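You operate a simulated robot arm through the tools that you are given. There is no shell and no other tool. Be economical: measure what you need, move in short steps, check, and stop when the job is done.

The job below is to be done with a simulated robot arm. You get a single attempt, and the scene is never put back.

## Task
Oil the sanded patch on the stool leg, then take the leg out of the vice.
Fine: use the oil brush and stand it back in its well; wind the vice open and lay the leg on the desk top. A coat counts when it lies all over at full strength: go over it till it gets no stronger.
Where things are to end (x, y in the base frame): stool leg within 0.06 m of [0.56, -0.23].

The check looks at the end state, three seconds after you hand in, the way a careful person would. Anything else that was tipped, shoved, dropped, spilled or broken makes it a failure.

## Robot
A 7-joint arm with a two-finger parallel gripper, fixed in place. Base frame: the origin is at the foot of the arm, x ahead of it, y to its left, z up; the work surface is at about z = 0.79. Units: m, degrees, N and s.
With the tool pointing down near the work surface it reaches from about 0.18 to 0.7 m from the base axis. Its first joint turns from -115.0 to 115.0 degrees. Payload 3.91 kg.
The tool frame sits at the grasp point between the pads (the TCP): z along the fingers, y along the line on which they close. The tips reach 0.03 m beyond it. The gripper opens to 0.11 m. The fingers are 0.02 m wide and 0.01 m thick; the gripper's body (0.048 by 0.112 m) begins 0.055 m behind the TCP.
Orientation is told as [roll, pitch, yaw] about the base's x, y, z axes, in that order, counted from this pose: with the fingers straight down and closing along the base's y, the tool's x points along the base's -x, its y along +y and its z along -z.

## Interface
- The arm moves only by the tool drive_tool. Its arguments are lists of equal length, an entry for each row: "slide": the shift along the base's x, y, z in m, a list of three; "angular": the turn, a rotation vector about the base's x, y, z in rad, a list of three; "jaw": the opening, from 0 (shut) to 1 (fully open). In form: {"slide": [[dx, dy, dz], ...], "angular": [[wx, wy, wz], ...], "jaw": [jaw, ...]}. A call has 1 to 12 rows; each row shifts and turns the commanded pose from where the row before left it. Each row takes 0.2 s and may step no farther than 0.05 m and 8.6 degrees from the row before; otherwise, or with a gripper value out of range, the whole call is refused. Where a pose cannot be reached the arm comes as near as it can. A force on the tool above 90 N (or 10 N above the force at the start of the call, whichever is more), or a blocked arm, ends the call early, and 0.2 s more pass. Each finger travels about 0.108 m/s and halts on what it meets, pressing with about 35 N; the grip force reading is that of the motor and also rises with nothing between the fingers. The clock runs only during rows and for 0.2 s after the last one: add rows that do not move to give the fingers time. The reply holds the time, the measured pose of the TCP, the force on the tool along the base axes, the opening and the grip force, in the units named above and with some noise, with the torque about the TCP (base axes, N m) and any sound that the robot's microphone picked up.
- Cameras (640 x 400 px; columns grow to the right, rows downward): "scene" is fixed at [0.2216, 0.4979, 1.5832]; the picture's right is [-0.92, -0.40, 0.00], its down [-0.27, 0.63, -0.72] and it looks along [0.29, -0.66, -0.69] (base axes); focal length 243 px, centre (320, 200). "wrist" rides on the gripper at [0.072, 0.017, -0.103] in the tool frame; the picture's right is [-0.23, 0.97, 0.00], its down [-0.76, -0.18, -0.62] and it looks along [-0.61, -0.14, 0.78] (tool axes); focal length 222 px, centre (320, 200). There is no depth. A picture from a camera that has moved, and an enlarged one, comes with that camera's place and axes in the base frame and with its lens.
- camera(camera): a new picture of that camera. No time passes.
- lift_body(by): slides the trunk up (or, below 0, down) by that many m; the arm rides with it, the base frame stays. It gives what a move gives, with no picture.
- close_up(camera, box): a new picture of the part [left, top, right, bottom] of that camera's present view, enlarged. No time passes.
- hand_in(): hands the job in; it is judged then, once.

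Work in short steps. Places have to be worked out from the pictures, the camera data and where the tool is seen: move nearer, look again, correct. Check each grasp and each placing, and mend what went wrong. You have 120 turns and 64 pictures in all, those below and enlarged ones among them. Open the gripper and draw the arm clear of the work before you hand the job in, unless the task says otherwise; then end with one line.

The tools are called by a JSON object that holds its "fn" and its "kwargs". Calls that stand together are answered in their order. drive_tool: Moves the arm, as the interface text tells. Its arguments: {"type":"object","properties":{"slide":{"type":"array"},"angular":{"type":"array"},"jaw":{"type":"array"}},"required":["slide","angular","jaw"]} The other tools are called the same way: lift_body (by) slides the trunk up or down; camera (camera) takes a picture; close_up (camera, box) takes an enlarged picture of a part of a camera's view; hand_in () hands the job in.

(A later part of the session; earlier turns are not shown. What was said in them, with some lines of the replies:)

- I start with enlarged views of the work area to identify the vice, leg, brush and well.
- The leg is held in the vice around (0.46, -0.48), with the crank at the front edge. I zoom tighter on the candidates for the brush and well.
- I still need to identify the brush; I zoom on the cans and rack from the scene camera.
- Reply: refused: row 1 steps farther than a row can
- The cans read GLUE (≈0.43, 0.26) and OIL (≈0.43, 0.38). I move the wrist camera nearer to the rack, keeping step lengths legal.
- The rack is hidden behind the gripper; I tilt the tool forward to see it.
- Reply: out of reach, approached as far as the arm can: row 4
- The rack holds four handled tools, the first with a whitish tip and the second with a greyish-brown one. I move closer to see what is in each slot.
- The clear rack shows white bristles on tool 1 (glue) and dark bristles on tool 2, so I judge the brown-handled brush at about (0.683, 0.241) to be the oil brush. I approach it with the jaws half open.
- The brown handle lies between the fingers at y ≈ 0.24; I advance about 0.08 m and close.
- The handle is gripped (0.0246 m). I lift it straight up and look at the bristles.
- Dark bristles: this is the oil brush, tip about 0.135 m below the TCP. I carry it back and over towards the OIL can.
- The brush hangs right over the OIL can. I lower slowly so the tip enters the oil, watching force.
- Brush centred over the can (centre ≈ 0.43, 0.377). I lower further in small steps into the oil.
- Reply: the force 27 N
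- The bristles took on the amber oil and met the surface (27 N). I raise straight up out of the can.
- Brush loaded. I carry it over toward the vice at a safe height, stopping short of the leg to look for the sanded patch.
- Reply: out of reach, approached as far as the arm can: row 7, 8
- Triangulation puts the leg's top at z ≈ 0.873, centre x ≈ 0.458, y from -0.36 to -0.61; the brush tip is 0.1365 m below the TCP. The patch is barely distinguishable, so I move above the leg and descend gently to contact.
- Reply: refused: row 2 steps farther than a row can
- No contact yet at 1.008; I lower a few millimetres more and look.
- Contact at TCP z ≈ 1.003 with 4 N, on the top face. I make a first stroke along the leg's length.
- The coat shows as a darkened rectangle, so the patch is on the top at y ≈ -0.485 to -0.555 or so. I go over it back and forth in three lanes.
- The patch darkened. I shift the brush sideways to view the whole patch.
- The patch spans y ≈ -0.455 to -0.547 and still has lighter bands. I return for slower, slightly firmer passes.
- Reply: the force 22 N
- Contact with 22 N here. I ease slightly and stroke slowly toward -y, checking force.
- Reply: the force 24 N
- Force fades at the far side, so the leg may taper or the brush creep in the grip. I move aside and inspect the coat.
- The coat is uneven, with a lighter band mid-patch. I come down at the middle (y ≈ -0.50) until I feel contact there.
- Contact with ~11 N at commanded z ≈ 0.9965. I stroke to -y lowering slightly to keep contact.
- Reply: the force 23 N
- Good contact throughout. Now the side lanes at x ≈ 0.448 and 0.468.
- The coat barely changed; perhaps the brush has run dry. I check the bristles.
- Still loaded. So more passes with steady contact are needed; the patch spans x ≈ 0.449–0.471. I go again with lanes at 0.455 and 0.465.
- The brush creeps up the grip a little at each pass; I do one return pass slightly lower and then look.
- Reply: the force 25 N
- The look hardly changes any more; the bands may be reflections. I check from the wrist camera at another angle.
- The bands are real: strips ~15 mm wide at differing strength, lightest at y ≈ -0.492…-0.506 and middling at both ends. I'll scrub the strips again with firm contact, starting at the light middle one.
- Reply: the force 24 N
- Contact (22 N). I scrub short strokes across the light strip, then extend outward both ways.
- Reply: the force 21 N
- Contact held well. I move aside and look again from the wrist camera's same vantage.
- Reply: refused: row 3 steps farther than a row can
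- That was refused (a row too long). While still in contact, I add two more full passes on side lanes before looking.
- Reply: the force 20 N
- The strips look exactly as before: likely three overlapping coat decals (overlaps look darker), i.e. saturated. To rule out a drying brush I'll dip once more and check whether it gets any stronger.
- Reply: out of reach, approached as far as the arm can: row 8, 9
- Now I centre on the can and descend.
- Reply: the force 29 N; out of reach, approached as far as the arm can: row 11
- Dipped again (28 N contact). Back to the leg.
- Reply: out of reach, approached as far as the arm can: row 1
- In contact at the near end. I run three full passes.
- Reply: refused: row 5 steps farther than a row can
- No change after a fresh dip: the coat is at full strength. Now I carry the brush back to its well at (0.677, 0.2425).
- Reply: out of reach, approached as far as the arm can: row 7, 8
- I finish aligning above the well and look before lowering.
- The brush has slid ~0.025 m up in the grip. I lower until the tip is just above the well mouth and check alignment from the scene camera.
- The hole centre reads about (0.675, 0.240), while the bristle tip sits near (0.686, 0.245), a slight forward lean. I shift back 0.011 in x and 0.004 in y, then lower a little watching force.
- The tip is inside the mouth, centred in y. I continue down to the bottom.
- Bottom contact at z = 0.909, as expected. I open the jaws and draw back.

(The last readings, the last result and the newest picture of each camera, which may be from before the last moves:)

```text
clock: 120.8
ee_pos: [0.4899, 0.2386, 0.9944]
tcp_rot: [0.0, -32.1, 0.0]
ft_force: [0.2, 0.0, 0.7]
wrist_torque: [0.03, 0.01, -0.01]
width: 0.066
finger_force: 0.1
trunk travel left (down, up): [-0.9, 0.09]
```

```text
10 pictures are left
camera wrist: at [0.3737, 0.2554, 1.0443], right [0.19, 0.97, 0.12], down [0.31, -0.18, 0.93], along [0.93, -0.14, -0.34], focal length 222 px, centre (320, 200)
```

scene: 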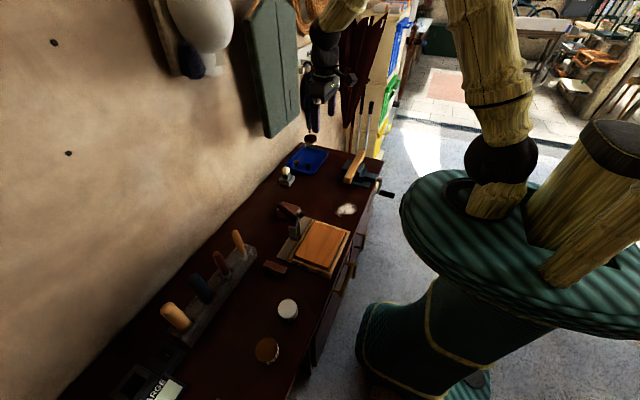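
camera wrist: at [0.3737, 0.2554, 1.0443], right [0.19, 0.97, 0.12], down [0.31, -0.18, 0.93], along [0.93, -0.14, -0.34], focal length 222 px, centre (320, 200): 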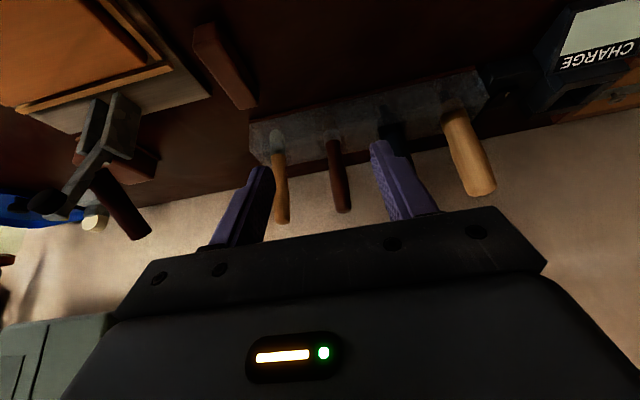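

The oil brush stands back in its well. Next is the crank: I place its screw axis near (y -0.479, z 0.826), with the grip hanging at about y -0.457, z 0.745, x 0.24–0.31, pointing at the robot. I straighten the tool and go above it.

{"fn": "drive_tool", "kwargs": {"slide": [[-0.03, 0, 0.02], [-0.04, -0.02, 0.01], [-0.04, -0.02, 0], [-0.04, -0.025, 0], [-0.04, -0.025, 0], [-0.03, -0.035, 0], [0, -0.045, 0], [0, -0.045, 0], [0, -0.045, 0], [0, -0.045, 0], [0, -0.045, 0], [0, -0.045, 0]], "angular": [[0, 0.14, 0], [0, 0.14, 0], [0, 0.14, 0], [0, 0.14, 0], [0, 0, 0], [0, 0, 0], [0, 0, 0], [0, 0, 0], [0, 0, 0], [0, 0, 0], [0, 0, 0], [0, 0, 0]], "jaw": [0.6, 0.6, 0.6, 0.6, 0.6, 0.6, 0.6, 0.6, 0.6, 0.6, 0.6, 0.6]}}

{"fn": "drive_tool", "kwargs": {"slide": [[0, -0.045, 0], [0, -0.045, 0], [0, -0.045, 0], [0, -0.045, 0], [0, -0.045, 0], [0, -0.045, 0], [0, -0.03, -0.03], [0, 0, -0.03], [0, 0, 0]], "angular": [[0, 0, 0], [0, 0, 0], [0, 0, 0], [0, 0, 0], [0, 0, 0], [0, 0, 0], [0, 0, 0], [0, 0, 0], [0, 0, 0]], "jaw": [0.6, 0.6, 0.6, 0.6, 0.6, 0.6, 0.6, 0.6, 0.6]}}

```text
clock: 123.4
ee_pos: [0.3188, -0.1371, 1.0096]
tcp_rot: [0.1, 0.0, 0.0]
ft_force: [-0.1, -0.1, -0.1]
wrist_torque: [0.01, -0.01, 0.0]
width: 0.0657
finger_force: 0.1
out of reach, approached as far as the arm can: row 6, 7, 8
trunk travel left (down, up): [-0.9, 0.09]
```

```text
clock: 125.4
ee_pos: [0.3193, -0.4318, 0.9478]
tcp_rot: [-0.1, 0.0, 0.0]
ft_force: [-0.5, -0.3, 0.5]
wrist_torque: [-0.01, 0.02, 0.0]
width: 0.0664
finger_force: 0.1
trunk travel left (down, up): [-0.9, 0.09]
```

I step to above the grip and look down at it.

{"fn": "drive_tool", "kwargs": {"slide": [[-0.03, -0.015, -0.02], [-0.021, -0.012, -0.015], [0, 0, 0]], "angular": [[0, 0, 0], [0, 0, 0], [0, 0, 0]], "jaw": [0.6, 0.6, 0.6]}}

{"fn": "camera", "kwargs": {"camera": "wrist"}}

```text
clock: 126.2
ee_pos: [0.2681, -0.4589, 0.9128]
tcp_rot: [0.0, -0.1, 0.0]
ft_force: [-0.3, -0.6, 0.1]
wrist_torque: [-0.01, 0.01, 0.0]
width: 0.0661
finger_force: 0.2
trunk travel left (down, up): [-0.9, 0.09]
```

```text
9 pictures are left
camera wrist: at [0.1968, -0.4429, 1.0169], right [0.23, 0.97, 0.0], down [0.76, -0.18, 0.62], along [0.61, -0.14, -0.78], focal length 222 px, centre (320, 200)
```

wrist: 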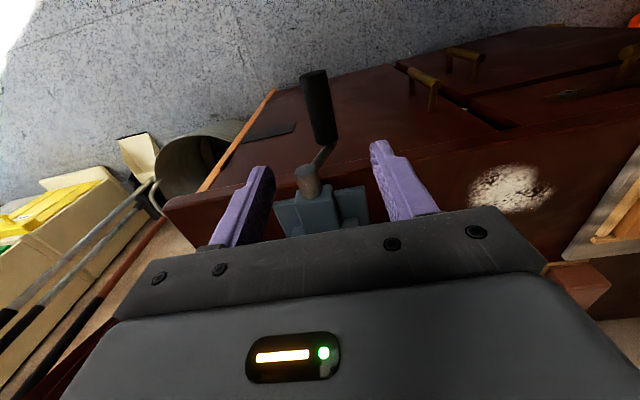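

The grip is confirmed at y ≈ -0.46, x 0.24–0.31, z ≈ 0.745. I lower the open fingers around it and close.

{"fn": "drive_tool", "kwargs": {"slide": [[-0.003, -0.001, -0.04], [0, 0, -0.04], [0, 0, -0.04], [0, 0, -0.03], [0, 0, -0.016], [0, 0, 0], [0, 0, 0], [0, 0, 0], [0, 0, 0]], "angular": [[0, 0, 0], [0, 0, 0], [0, 0, 0], [0, 0, 0], [0, 0, 0], [0, 0, 0], [0, 0, 0], [0, 0, 0], [0, 0, 0]], "jaw": [0.6, 0.6, 0.6, 0.6, 0.6, 0.6, 0.1, 0.1, 0.1]}}

{"fn": "camera", "kwargs": {"camera": "wrist"}}

```text
clock: 128.2
ee_pos: [0.2619, -0.4623, 0.7469]
tcp_rot: [-0.2, 0.0, 0.0]
ft_force: [-4.0, -4.8, 7.6]
wrist_torque: [0.06, -0.07, 0.42]
width: 0.0268
finger_force: 44.2
trunk travel left (down, up): [-0.9, 0.09]
```

```text
8 pictures are left
camera wrist: at [0.1907, -0.446, 0.8502], right [0.23, 0.97, 0.0], down [0.76, -0.18, 0.62], along [0.61, -0.14, -0.78], focal length 222 px, centre (320, 200)
```

wrist: 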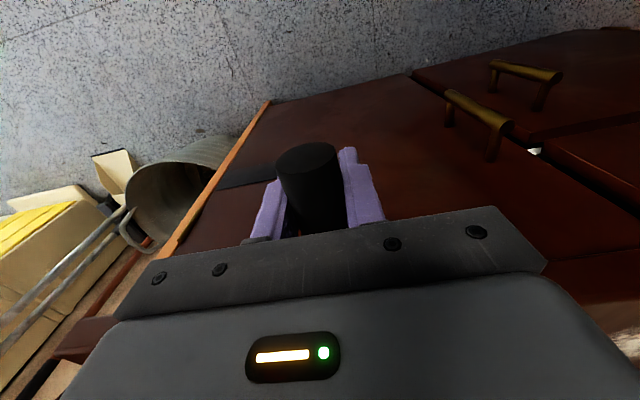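

Grip held (0.027 m). I start winding counter-clockwise as seen from the robot (grip from bottom toward -y, then up), first 45° while watching forces.

{"fn": "drive_tool", "kwargs": {"slide": [[0, -0.018, -0.002], [0, -0.0215, 0.0028], [0, -0.02, 0.0083], [0, -0.0172, 0.0132], [0, 0, 0]], "angular": [[0, 0, 0], [0, 0, 0], [0, 0, 0], [0, 0, 0], [0, 0, 0]], "jaw": [0.1, 0.1, 0.1, 0.1, 0.1]}}

```text
clock: 129.4
ee_pos: [0.2632, -0.536, 0.7713]
tcp_rot: [0.1, 0.0, 0.0]
ft_force: [-24.5, 20.4, 9.4]
wrist_torque: [-0.3, -0.04, -0.24]
width: 0.0266
finger_force: 44.3
trunk travel left (down, up): [-0.9, 0.09]
```

It turns; the -x force suggests the crank is drawing outward (opening). I follow with a little -x and continue another 60°.

{"fn": "drive_tool", "kwargs": {"slide": [[-0.003, 0, 0], [-0.0005, -0.0132, 0.0172], [-0.0005, -0.0083, 0.02], [-0.0005, -0.0028, 0.0215], [-0.0005, 0.0028, 0.0215], [0, 0, 0]], "angular": [[0, 0, 0], [0, 0, 0], [0, 0, 0], [0, 0, 0], [0, 0, 0], [0, 0, 0]], "jaw": [0.1, 0.1, 0.1, 0.1, 0.1, 0.1]}}

```text
clock: 130.8
ee_pos: [0.261, -0.5607, 0.8534]
tcp_rot: [-0.4, 0.0, 0.1]
ft_force: [0.3, -0.2, -0.4]
wrist_torque: [-0.04, 0.0, 0.01]
width: 0.0109
finger_force: 0.1
trunk travel left (down, up): [-0.9, 0.09]
```

The grip slipped out of the pads on the upward part. I look where the crank is now.

{"fn": "camera", "kwargs": {"camera": "wrist"}}

```text
7 pictures are left
camera wrist: at [0.1897, -0.543, 0.9564], right [0.23, 0.97, -0.01], down [0.76, -0.17, 0.62], along [0.61, -0.15, -0.78], focal length 222 px, centre (320, 200)
```

wrist: 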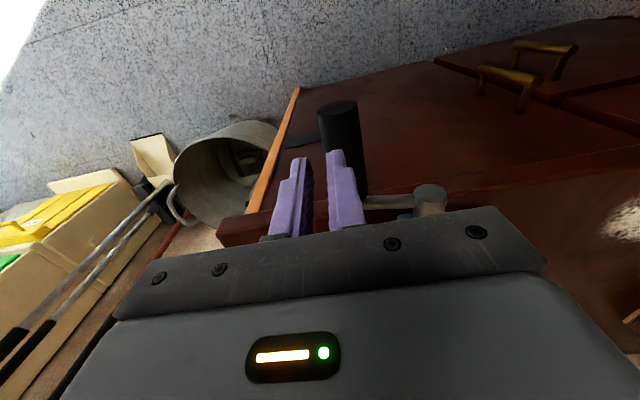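

Re-measuring: the grip is at (y -0.542, z 0.797), so the crank radius is ≈0.068 (axis y -0.481, z 0.826) — my circle was too wide. I re-grip deeper at that spot.

{"fn": "drive_tool", "kwargs": {"slide": [[0, 0, 0.02], [0, 0.018, 0], [0.004, 0, 0], [0, 0, -0.04], [0, 0, -0.04], [0, 0, -0.008], [0, 0, 0], [0, 0, 0], [0, 0, 0], [0, 0, 0]], "angular": [[0, 0, 0], [0, 0, 0], [0, 0, 0], [0, 0, 0], [0, 0, 0], [0, 0, 0], [0, 0, 0], [0, 0, 0], [0, 0, 0], [0, 0, 0]], "jaw": [0.6, 0.6, 0.6, 0.6, 0.6, 0.6, 0.6, 0.1, 0.1, 0.1]}}

```text
clock: 133.0
ee_pos: [0.2635, -0.5436, 0.7823]
tcp_rot: [-0.1, 0.0, -0.1]
ft_force: [1.8, -20.8, -5.6]
wrist_torque: [0.45, -0.49, 0.1]
width: 0.0269
finger_force: 45.3
trunk travel left (down, up): [-0.9, 0.09]
```

Gripped. I wind on in 15° steps with the corrected circle.

{"fn": "drive_tool", "kwargs": {"slide": [[0, -0.0079, 0.018], [-0.0003, -0.0007, 0.0177], [-0.0003, 0.0038, 0.0174], [0, 0, 0]], "angular": [[0, 0, 0], [0, 0, 0], [0, 0, 0], [0, 0, 0]], "jaw": [0.1, 0.1, 0.1, 0.1]}}

```text
clock: 134.0
ee_pos: [0.2638, -0.5359, 0.8278]
tcp_rot: [1.1, 0.3, 0.1]
ft_force: [-1.0, 43.4, -24.6]
wrist_torque: [-0.88, -0.25, -0.14]
width: 0.027
finger_force: 45.6
trunk travel left (down, up): [-0.9, 0.09]
```

The +43 N in y shows the circle is smaller still: fitting the three grip positions gives axis (y -0.486, z 0.812), radius ≈0.057. I correct the command and go on.

{"fn": "drive_tool", "kwargs": {"slide": [[0, 0.0125, -0.007], [0, 0.0089, 0.012], [0, 0.0116, 0.0093], [0, 0.0137, 0.0059], [0, 0, 0]], "angular": [[0, 0, 0], [0, 0, 0], [0, 0, 0], [0, 0, 0], [0, 0, 0]], "jaw": [0.1, 0.1, 0.1, 0.1, 0.1]}}

```text
clock: 135.2
ee_pos: [0.2645, -0.4999, 0.8553]
tcp_rot: [0.0, 0.1, -0.1]
ft_force: [-0.9, 3.3, -13.2]
wrist_torque: [-0.05, -0.07, -0.07]
width: 0.027
finger_force: 45.1
trunk travel left (down, up): [-0.9, 0.09]
```

Forces are low now. I continue over the top.

{"fn": "drive_tool", "kwargs": {"slide": [[0, 0.0147, 0.0012], [0, 0.0148, -0.0017], [0, 0.0138, -0.0054], [0, 0.012, -0.0089], [0, 0.0093, -0.0116], [0, 0, 0]], "angular": [[0, 0, 0], [0, 0, 0], [0, 0, 0], [0, 0, 0], [0, 0, 0], [0, 0, 0]], "jaw": [0.1, 0.1, 0.1, 0.1, 0.1, 0.1]}}

```text
clock: 136.6
ee_pos: [0.2629, -0.4346, 0.8309]
tcp_rot: [0.0, -0.1, 0.1]
ft_force: [6.0, 8.8, 5.4]
wrist_torque: [-0.16, -0.61, -0.21]
width: 0.027
finger_force: 45.0
trunk travel left (down, up): [-0.9, 0.09]
```

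Good, smooth. Down the other side.

{"fn": "drive_tool", "kwargs": {"slide": [[0, 0.0059, -0.0137], [0, 0.0022, -0.0147], [0, -0.0017, -0.0148], [0, -0.0054, -0.0138], [0, -0.0089, -0.012], [0, -0.0116, -0.0093], [0, 0, 0]], "angular": [[0, 0, 0], [0, 0, 0], [0, 0, 0], [0, 0, 0], [0, 0, 0], [0, 0, 0], [0, 0, 0]], "jaw": [0.1, 0.1, 0.1, 0.1, 0.1, 0.1, 0.1]}}

{"fn": "close_up", "kwargs": {"camera": "scene", "box": [330, 140, 400, 200]}}

```text
clock: 138.2
ee_pos: [0.2638, -0.4537, 0.748]
tcp_rot: [0.4, 0.4, 0.1]
ft_force: [2.7, 18.9, -30.9]
wrist_torque: [-0.42, 0.15, 0.22]
width: 0.0271
finger_force: 45.3
trunk travel left (down, up): [-0.9, 0.09]
```

```text
6.67 times, centred on (365, 170) of scene
camera zoom: at [0.2216, 0.4979, 1.5832], right [-0.92, -0.4, 0.0], down [-0.27, 0.63, -0.72], along [0.29, -0.66, -0.69], focal length 1621 px, centre (20, 400)
```

zoom: 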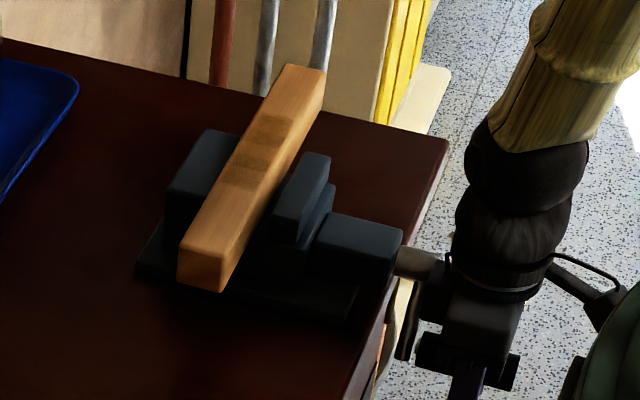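

The moving jaw has backed off ~9 mm from the leg and the leg stays put, oil patch evenly visible. Residual force is radial, so I lower the circle by 3 mm and wind most of another turn for good clearance.

{"fn": "drive_tool", "kwargs": {"slide": [[0, 0.001, -0.003], [0, -0.0137, -0.0059], [0, -0.0147, -0.0022], [0, -0.0148, 0.0017], [0, -0.0138, 0.0054], [0, -0.012, 0.0089], [0, 0, 0]], "angular": [[0, 0, 0], [0, 0, 0], [0, 0, 0], [0, 0, 0], [0, 0, 0], [0, 0, 0], [0, 0, 0]], "jaw": [0.1, 0.1, 0.1, 0.1, 0.1, 0.1, 0.1]}}

{"fn": "drive_tool", "kwargs": {"slide": [[0, -0.0093, 0.0116], [0, -0.0059, 0.0137], [0, -0.0022, 0.0147], [0, 0.0017, 0.0148], [0, 0.0054, 0.0138], [0, 0, 0]], "angular": [[0, 0, 0], [0, 0, 0], [0, 0, 0], [0, 0, 0], [0, 0, 0], [0, 0, 0]], "jaw": [0.1, 0.1, 0.1, 0.1, 0.1, 0.1]}}

```text
clock: 138.9
ee_pos: [0.2642, -0.4568, 0.7446]
tcp_rot: [1.4, 0.2, 1.2]
ft_force: [-10.8, 50.9, 66.3]
wrist_torque: [-5.55, -1.09, 2.38]
width: 0.0271
finger_force: 45.1
trunk travel left (down, up): [-0.9, 0.09]
stopped in row 3: the force on the tool passed its limit at 104 N (the readings are from after the stop); the commanded pose is now the measured one
```

```text
clock: 139.6
ee_pos: [0.2635, -0.4523, 0.7461]
tcp_rot: [4.4, 1.0, 1.0]
ft_force: [8.8, 18.3, 7.9]
wrist_torque: [-1.5, 1.79, 0.69]
width: 0.0271
finger_force: 45.1
trunk travel left (down, up): [-0.9, 0.09]
stopped in row 3: the force on the tool passed its limit at 100 N (the readings are from after the stop); the commanded pose is now the measured one
```

The crank has hit its end stop — the vice is fully open after about one turn. I release the grip and rise.

{"fn": "drive_tool", "kwargs": {"slide": [[0, 0, 0], [0, 0, 0], [0, 0, 0], [0, 0, 0.04], [0, 0, 0.04], [0, 0, 0.05], [0, 0, 0.05], [0, 0, 0.05], [0, 0, 0]], "angular": [[0, 0, 0], [0, 0, 0], [0, 0, 0], [0, 0, 0], [0, 0, 0], [-0.0768, 0, 0], [0, -0.017, 0], [0, 0, -0.017], [0, 0, 0]], "jaw": [0.3, 0.5, 0.6, 0.6, 0.6, 0.6, 0.6, 0.6, 0.6]}}

{"fn": "close_up", "kwargs": {"camera": "scene", "box": [330, 140, 400, 200]}}

```text
clock: 141.6
ee_pos: [0.2601, -0.4521, 0.9742]
tcp_rot: [-0.3, 0.2, -0.3]
ft_force: [0.0, -1.1, -0.1]
wrist_torque: [-0.01, 0.02, -0.01]
width: 0.0659
finger_force: 0.2
trunk travel left (down, up): [-0.9, 0.09]
```

```text
6.67 times, centred on (365, 170) of scene
camera zoom: at [0.2216, 0.4979, 1.5832], right [-0.92, -0.4, 0.0], down [-0.27, 0.63, -0.72], along [0.29, -0.66, -0.69], focal length 1621 px, centre (20, 400)
```

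zoom: 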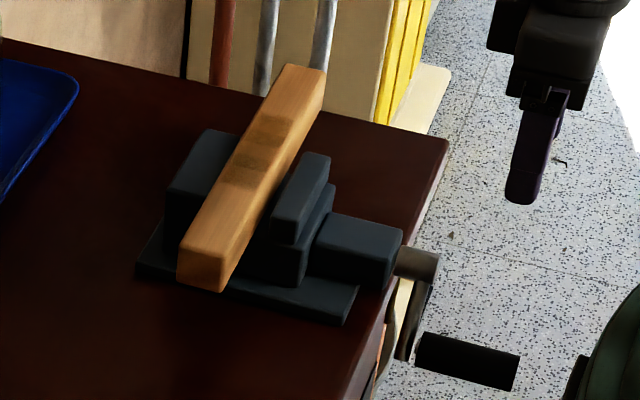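

The vice is open with a clear gap and the crank hangs free. I'll grip the leg's near free end (y ≈ -0.41, away from the oiled patch and the jaws), so I move above it while turning the tool -90° to close along x.

{"fn": "drive_tool", "kwargs": {"slide": [[0, 0, 0.02], [0.03, 0.005, 0.01], [0.03, 0.005, 0], [0.03, 0.005, 0], [0.03, 0.005, 0], [0.03, 0.005, 0], [0.03, 0.005, 0], [0.018, 0.01, 0], [0, 0, 0], [0, 0, 0], [0, 0, 0], [0, 0, 0]], "angular": [[0, 0, -0.149], [0, 0, -0.149], [0, 0, -0.149], [0, 0, -0.149], [0, 0, -0.149], [0, 0, -0.149], [0, 0, -0.149], [0, 0, -0.149], [0, 0, -0.149], [0, 0, -0.149], [0, 0, -0.0758], [0, 0, 0]], "jaw": [0.6, 0.6, 0.6, 0.6, 0.6, 0.6, 0.6, 0.6, 0.6, 0.6, 0.6, 0.6]}}

```text
clock: 144.2
ee_pos: [0.4615, -0.4166, 1.0054]
tcp_rot: [-0.6, 0.2, -90.1]
ft_force: [0.5, 0.4, 0.1]
wrist_torque: [0.02, 0.0, 0.01]
width: 0.066
finger_force: 0.1
trunk travel left (down, up): [-0.9, 0.09]
```

Orientation reached. I lower over the leg's near end and look before closing.

{"fn": "drive_tool", "kwargs": {"slide": [[-0.002, 0.005, -0.04], [0, 0, -0.04], [0, 0, -0.035], [0, 0, -0.02], [0, 0, -0.013], [0, 0, 0]], "angular": [[0.0105, 0, 0], [0, -0.0035, 0], [0, 0, 0], [0, 0, 0], [0, 0, 0], [0, 0, 0]], "jaw": [0.6, 0.6, 0.6, 0.6, 0.6, 0.6]}}

{"fn": "camera", "kwargs": {"camera": "wrist"}}

```text
clock: 145.6
ee_pos: [0.4581, -0.4104, 0.8568]
tcp_rot: [-0.2, 0.6, -89.9]
ft_force: [-1.2, -0.1, 0.4]
wrist_torque: [-0.02, 0.03, -0.02]
width: 0.0659
finger_force: 0.1
trunk travel left (down, up): [-0.9, 0.09]
```

```text
4 pictures are left
camera wrist: at [0.4749, -0.3391, 0.9618], right [0.97, -0.23, -0.01], down [-0.18, -0.77, 0.61], along [-0.14, -0.6, -0.79], focal length 222 px, centre (320, 200)
```

wrist: 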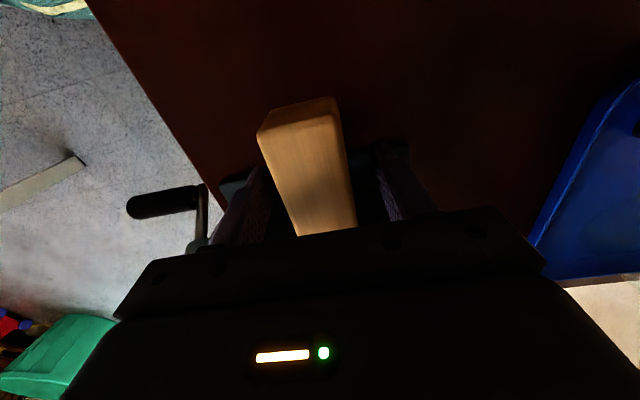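

The leg's end sits between the fingers. I close and lift straight up gently.

{"fn": "drive_tool", "kwargs": {"slide": [[0, 0, 0], [0, 0, 0], [0, 0, 0], [0, 0, 0.01], [0, 0, 0.015], [0, 0, 0.02], [0, 0, 0.03], [0, 0, 0.03], [0, 0, 0]], "angular": [[0, 0, 0], [0, 0, 0], [0, 0, 0], [0, 0, 0], [0, 0, 0], [0, 0, 0], [0, 0, 0], [0, 0, 0], [0, 0, 0]], "jaw": [0.15, 0.15, 0.15, 0.15, 0.15, 0.15, 0.15, 0.15, 0.15]}}

{"fn": "close_up", "kwargs": {"camera": "scene", "box": [320, 120, 400, 200]}}

```text
clock: 147.6
ee_pos: [0.4592, -0.4107, 0.9627]
tcp_rot: [-0.4, 0.7, -90.0]
ft_force: [0.2, 0.5, -1.2]
wrist_torque: [0.15, 0.01, 0.01]
width: 0.0356
finger_force: 34.7
trunk travel left (down, up): [-0.9, 0.09]
```

```text
5.00 times, centred on (360, 160) of scene
camera zoom: at [0.2216, 0.4979, 1.5832], right [-0.92, -0.4, 0.0], down [-0.27, 0.63, -0.72], along [0.29, -0.66, -0.69], focal length 1216 px, centre (120, 400)
```

zoom: 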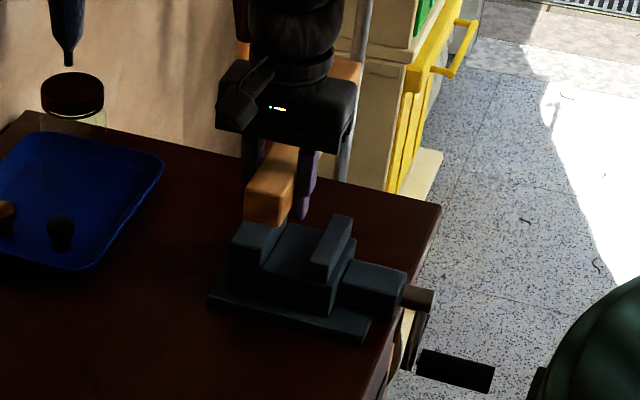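

Lifted level and secure, but with this depth the fingertips would hit the desk before the leg does. I set it back in the open vice, re-grip 12 mm higher, and lift again.

{"fn": "drive_tool", "kwargs": {"slide": [[0, 0, -0.03], [0, 0, -0.03], [0, 0, -0.025], [0, 0, -0.012], [0, 0, -0.006], [0, 0, 0]], "angular": [[0, 0, 0], [0, 0, 0], [0, 0, 0], [0, 0, 0], [0, 0, 0], [0, 0, 0]], "jaw": [0.15, 0.15, 0.15, 0.15, 0.15, 0.15]}}

```text
clock: 149.0
ee_pos: [0.4567, -0.4116, 0.8593]
tcp_rot: [-0.3, 0.6, -90.0]
ft_force: [-0.8, -0.2, -1.2]
wrist_torque: [0.17, 0.0, 0.0]
width: 0.0357
finger_force: 35.4
trunk travel left (down, up): [-0.9, 0.09]
```

{"fn": "drive_tool", "kwargs": {"slide": [[0, 0, -0.001], [0, 0, -0.001], [0, 0, 0]], "angular": [[0, 0, 0], [0, 0, 0], [0, 0, 0]], "jaw": [0.15, 0.15, 0.15]}}

```text
clock: 149.8
ee_pos: [0.4584, -0.4111, 0.8577]
tcp_rot: [-0.2, 0.7, -90.0]
ft_force: [-0.6, -0.2, -1.2]
wrist_torque: [0.15, -0.02, 0.0]
width: 0.0359
finger_force: 35.1
trunk travel left (down, up): [-0.9, 0.09]
```

{"fn": "drive_tool", "kwargs": {"slide": [[0, 0, -0.001], [0, 0, -0.001], [0, 0, 0]], "angular": [[0, 0, 0], [0, 0, 0], [0, 0, 0]], "jaw": [0.15, 0.15, 0.15]}}

```text
clock: 150.6
ee_pos: [0.4572, -0.4115, 0.8573]
tcp_rot: [-0.1, 0.6, -90.0]
ft_force: [-1.2, 3.0, 9.2]
wrist_torque: [-0.1, -0.16, -0.01]
width: 0.0357
finger_force: 35.0
trunk travel left (down, up): [-0.9, 0.09]
```

The leg is resting again (9 N up). I open, rise 12 mm, re-close and lift.

{"fn": "drive_tool", "kwargs": {"slide": [[0, 0, 0], [0, 0, 0], [0, 0, 0.007], [0, 0, 0.007], [0, 0, 0], [0, 0, 0], [0, 0, 0], [0, 0, 0]], "angular": [[0, 0, 0], [0, 0, 0], [0, 0, 0], [0, 0, 0], [0, 0, 0], [0, 0, 0], [0, 0, 0], [0, 0, 0]], "jaw": [0.5, 0.5, 0.5, 0.5, 0.15, 0.15, 0.15, 0.15]}}

{"fn": "drive_tool", "kwargs": {"slide": [[0, 0, 0.01], [0, 0, 0.015], [0, 0, 0.02], [0, 0, 0.03], [0, 0, 0.03], [0, 0, 0]], "angular": [[0, 0, 0], [0, 0, 0], [0, 0, 0], [0, 0, 0], [0, 0, 0], [0, 0, 0]], "jaw": [0.15, 0.15, 0.15, 0.15, 0.15, 0.15]}}

```text
clock: 152.4
ee_pos: [0.4568, -0.4109, 0.8688]
tcp_rot: [-0.2, 0.8, -90.0]
ft_force: [-7.6, 0.1, 0.6]
wrist_torque: [0.1, -0.01, -0.15]
width: 0.0358
finger_force: 34.8
trunk travel left (down, up): [-0.9, 0.09]
```

```text
clock: 153.8
ee_pos: [0.4583, -0.4117, 0.9766]
tcp_rot: [-0.3, 0.7, -90.1]
ft_force: [0.1, -0.5, -0.8]
wrist_torque: [0.18, -0.01, 0.0]
width: 0.0357
finger_force: 34.5
trunk travel left (down, up): [-0.9, 0.09]
```

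Held again. Now I carry it to the target while turning it +90° so it lies along x (clear of the clamp board and block).

{"fn": "drive_tool", "kwargs": {"slide": [[0, 0.03, 0], [0, 0.03, 0], [0, 0.03, 0], [0.006, 0.03, 0], [0.01, 0.03, 0], [0.01, 0.02, 0], [0.01, 0.01, 0], [0.012, 0, 0], [0.012, 0, 0], [0, 0, 0], [0, 0, 0], [0, 0, 0]], "angular": [[0, 0, 0.1], [0, 0, 0.149], [0, 0, 0.149], [0, 0, 0.149], [0, 0, 0.149], [0, 0, 0.149], [0, 0, 0.149], [0, 0, 0.149], [0, 0, 0.149], [0, 0, 0.149], [0, 0, 0.1298], [0, 0, 0]], "jaw": [0.15, 0.15, 0.15, 0.15, 0.15, 0.15, 0.15, 0.15, 0.15, 0.15, 0.15, 0.15]}}

{"fn": "close_up", "kwargs": {"camera": "scene", "box": [240, 100, 400, 260]}}

```text
clock: 156.4
ee_pos: [0.5197, -0.2307, 0.9755]
tcp_rot: [-0.2, 0.6, 0.1]
ft_force: [0.3, 0.0, -1.3]
wrist_torque: [0.0, 0.1, 0.0]
width: 0.0355
finger_force: 34.6
trunk travel left (down, up): [-0.9, 0.09]
```

```text
2.50 times, centred on (320, 180) of scene
camera zoom: at [0.2216, 0.4979, 1.5832], right [-0.92, -0.4, 0.0], down [-0.27, 0.63, -0.72], along [0.29, -0.66, -0.69], focal length 608 px, centre (320, 250)
```

zoom: 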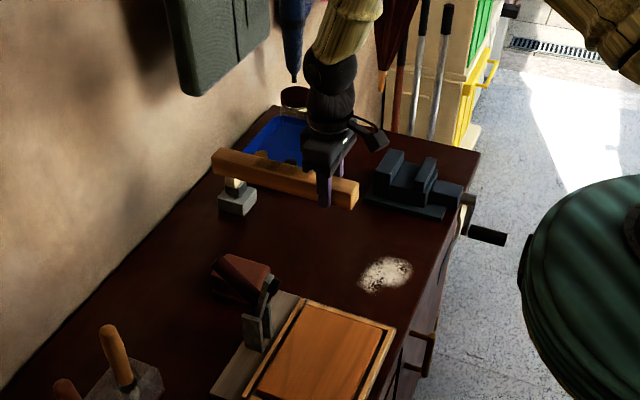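

The leg's centre would be near x ≈ 0.60, so I shift back 0.022 m in x and lower to just above the desk.

{"fn": "drive_tool", "kwargs": {"slide": [[-0.022, 0.008, 0], [0, 0, -0.04], [0, 0, -0.04], [0, 0, -0.04], [0, 0, -0.015], [0, 0, -0.008], [0, 0, 0]], "angular": [[0, 0, 0], [0, 0, 0], [0, 0, 0], [0, 0, 0], [0, 0, 0], [0, 0, 0], [0, 0, 0]], "jaw": [0.15, 0.15, 0.15, 0.15, 0.15, 0.15, 0.15]}}

```text
clock: 158.0
ee_pos: [0.4967, -0.2224, 0.832]
tcp_rot: [-0.2, 0.7, 0.1]
ft_force: [-0.8, 0.0, -0.8]
wrist_torque: [0.0, 0.12, 0.01]
width: 0.0356
finger_force: 35.3
trunk travel left (down, up): [-0.9, 0.09]
```

{"fn": "drive_tool", "kwargs": {"slide": [[0, 0, -0.004], [0, 0, -0.003], [0, 0, 0]], "angular": [[0, 0, 0], [0, 0, 0], [0, 0, 0]], "jaw": [0.15, 0.15, 0.15]}}

```text
clock: 158.8
ee_pos: [0.4954, -0.2216, 0.8252]
tcp_rot: [-0.1, 0.7, 0.0]
ft_force: [0.5, -0.4, -1.1]
wrist_torque: [0.03, 0.18, -0.01]
width: 0.0358
finger_force: 35.0
trunk travel left (down, up): [-0.9, 0.09]
```

{"fn": "drive_tool", "kwargs": {"slide": [[0, 0, -0.003], [0, 0, -0.002], [0, 0, 0]], "angular": [[0, 0, 0], [0, 0, 0], [0, 0, 0]], "jaw": [0.15, 0.15, 0.15]}}

```text
clock: 159.6
ee_pos: [0.497, -0.2232, 0.8205]
tcp_rot: [-0.2, 0.7, 0.1]
ft_force: [0.1, -0.4, -1.7]
wrist_torque: [-0.02, 0.17, -0.01]
width: 0.0357
finger_force: 35.0
trunk travel left (down, up): [-0.9, 0.09]
```

{"fn": "drive_tool", "kwargs": {"slide": [[0, 0, -0.002], [0, 0, -0.002], [0, 0, 0]], "angular": [[0, 0, 0], [0, 0, 0], [0, 0, 0]], "jaw": [0.15, 0.15, 0.15]}}

```text
clock: 160.4
ee_pos: [0.4958, -0.2222, 0.8205]
tcp_rot: [-0.4, 0.3, 0.1]
ft_force: [3.2, 2.7, 45.3]
wrist_torque: [1.04, 0.58, 0.01]
width: 0.0357
finger_force: 35.2
trunk travel left (down, up): [-0.9, 0.09]
```

Desk contact at z ≈ 0.820. I ease up 3 mm, open, and rise clear.

{"fn": "drive_tool", "kwargs": {"slide": [[0, 0, 0.003], [0, 0, 0], [0, 0, 0], [0, 0, 0], [0, 0, 0.02], [0, 0, 0.04], [0, 0, 0.05], [0, 0, 0.05], [-0.03, 0, 0.03], [-0.04, 0, 0.02], [0, 0, 0]], "angular": [[0, 0, 0], [0, 0, 0], [0, 0, 0], [0, 0, 0], [0, 0, 0], [0, 0, 0], [0, 0, 0], [0, 0, 0], [0, 0, 0], [0, 0, 0], [0, 0, 0]], "jaw": [0.15, 0.4, 0.6, 0.6, 0.6, 0.6, 0.6, 0.6, 0.6, 0.6, 0.6]}}

{"fn": "close_up", "kwargs": {"camera": "scene", "box": [200, 120, 400, 280]}}

```text
clock: 162.8
ee_pos: [0.4244, -0.2218, 1.0301]
tcp_rot: [-0.3, 0.7, 0.0]
ft_force: [0.0, -0.3, -0.6]
wrist_torque: [0.01, -0.01, 0.01]
width: 0.0663
finger_force: 0.1
trunk travel left (down, up): [-0.9, 0.09]
```

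```text
2.50 times, centred on (300, 200) of scene
camera zoom: at [0.2216, 0.4979, 1.5832], right [-0.92, -0.4, 0.0], down [-0.27, 0.63, -0.72], along [0.29, -0.66, -0.69], focal length 608 px, centre (370, 200)
```

zoom: 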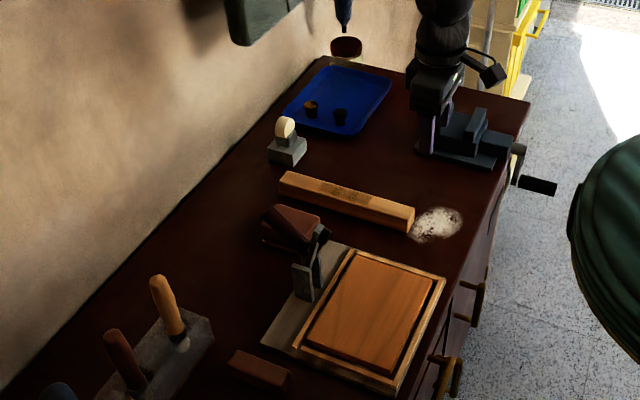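

The leg lies flat on the desk with its centre at about (0.578, -0.21), within the allowed distance. The coat is visible on its upper face, the brush stands in its well, the vice is open, and the arm is clear, so I hand in.

{"fn": "hand_in", "kwargs": {}}

```text
The job is handed in.
```

I oiled the patch until more passes made it no darker. The oil brush is back in its well, the vice is wound open to its stop, and the leg lies on the desk at about (0.58, -0.21). The leg's near end just touches the white powder that was already on the desk.
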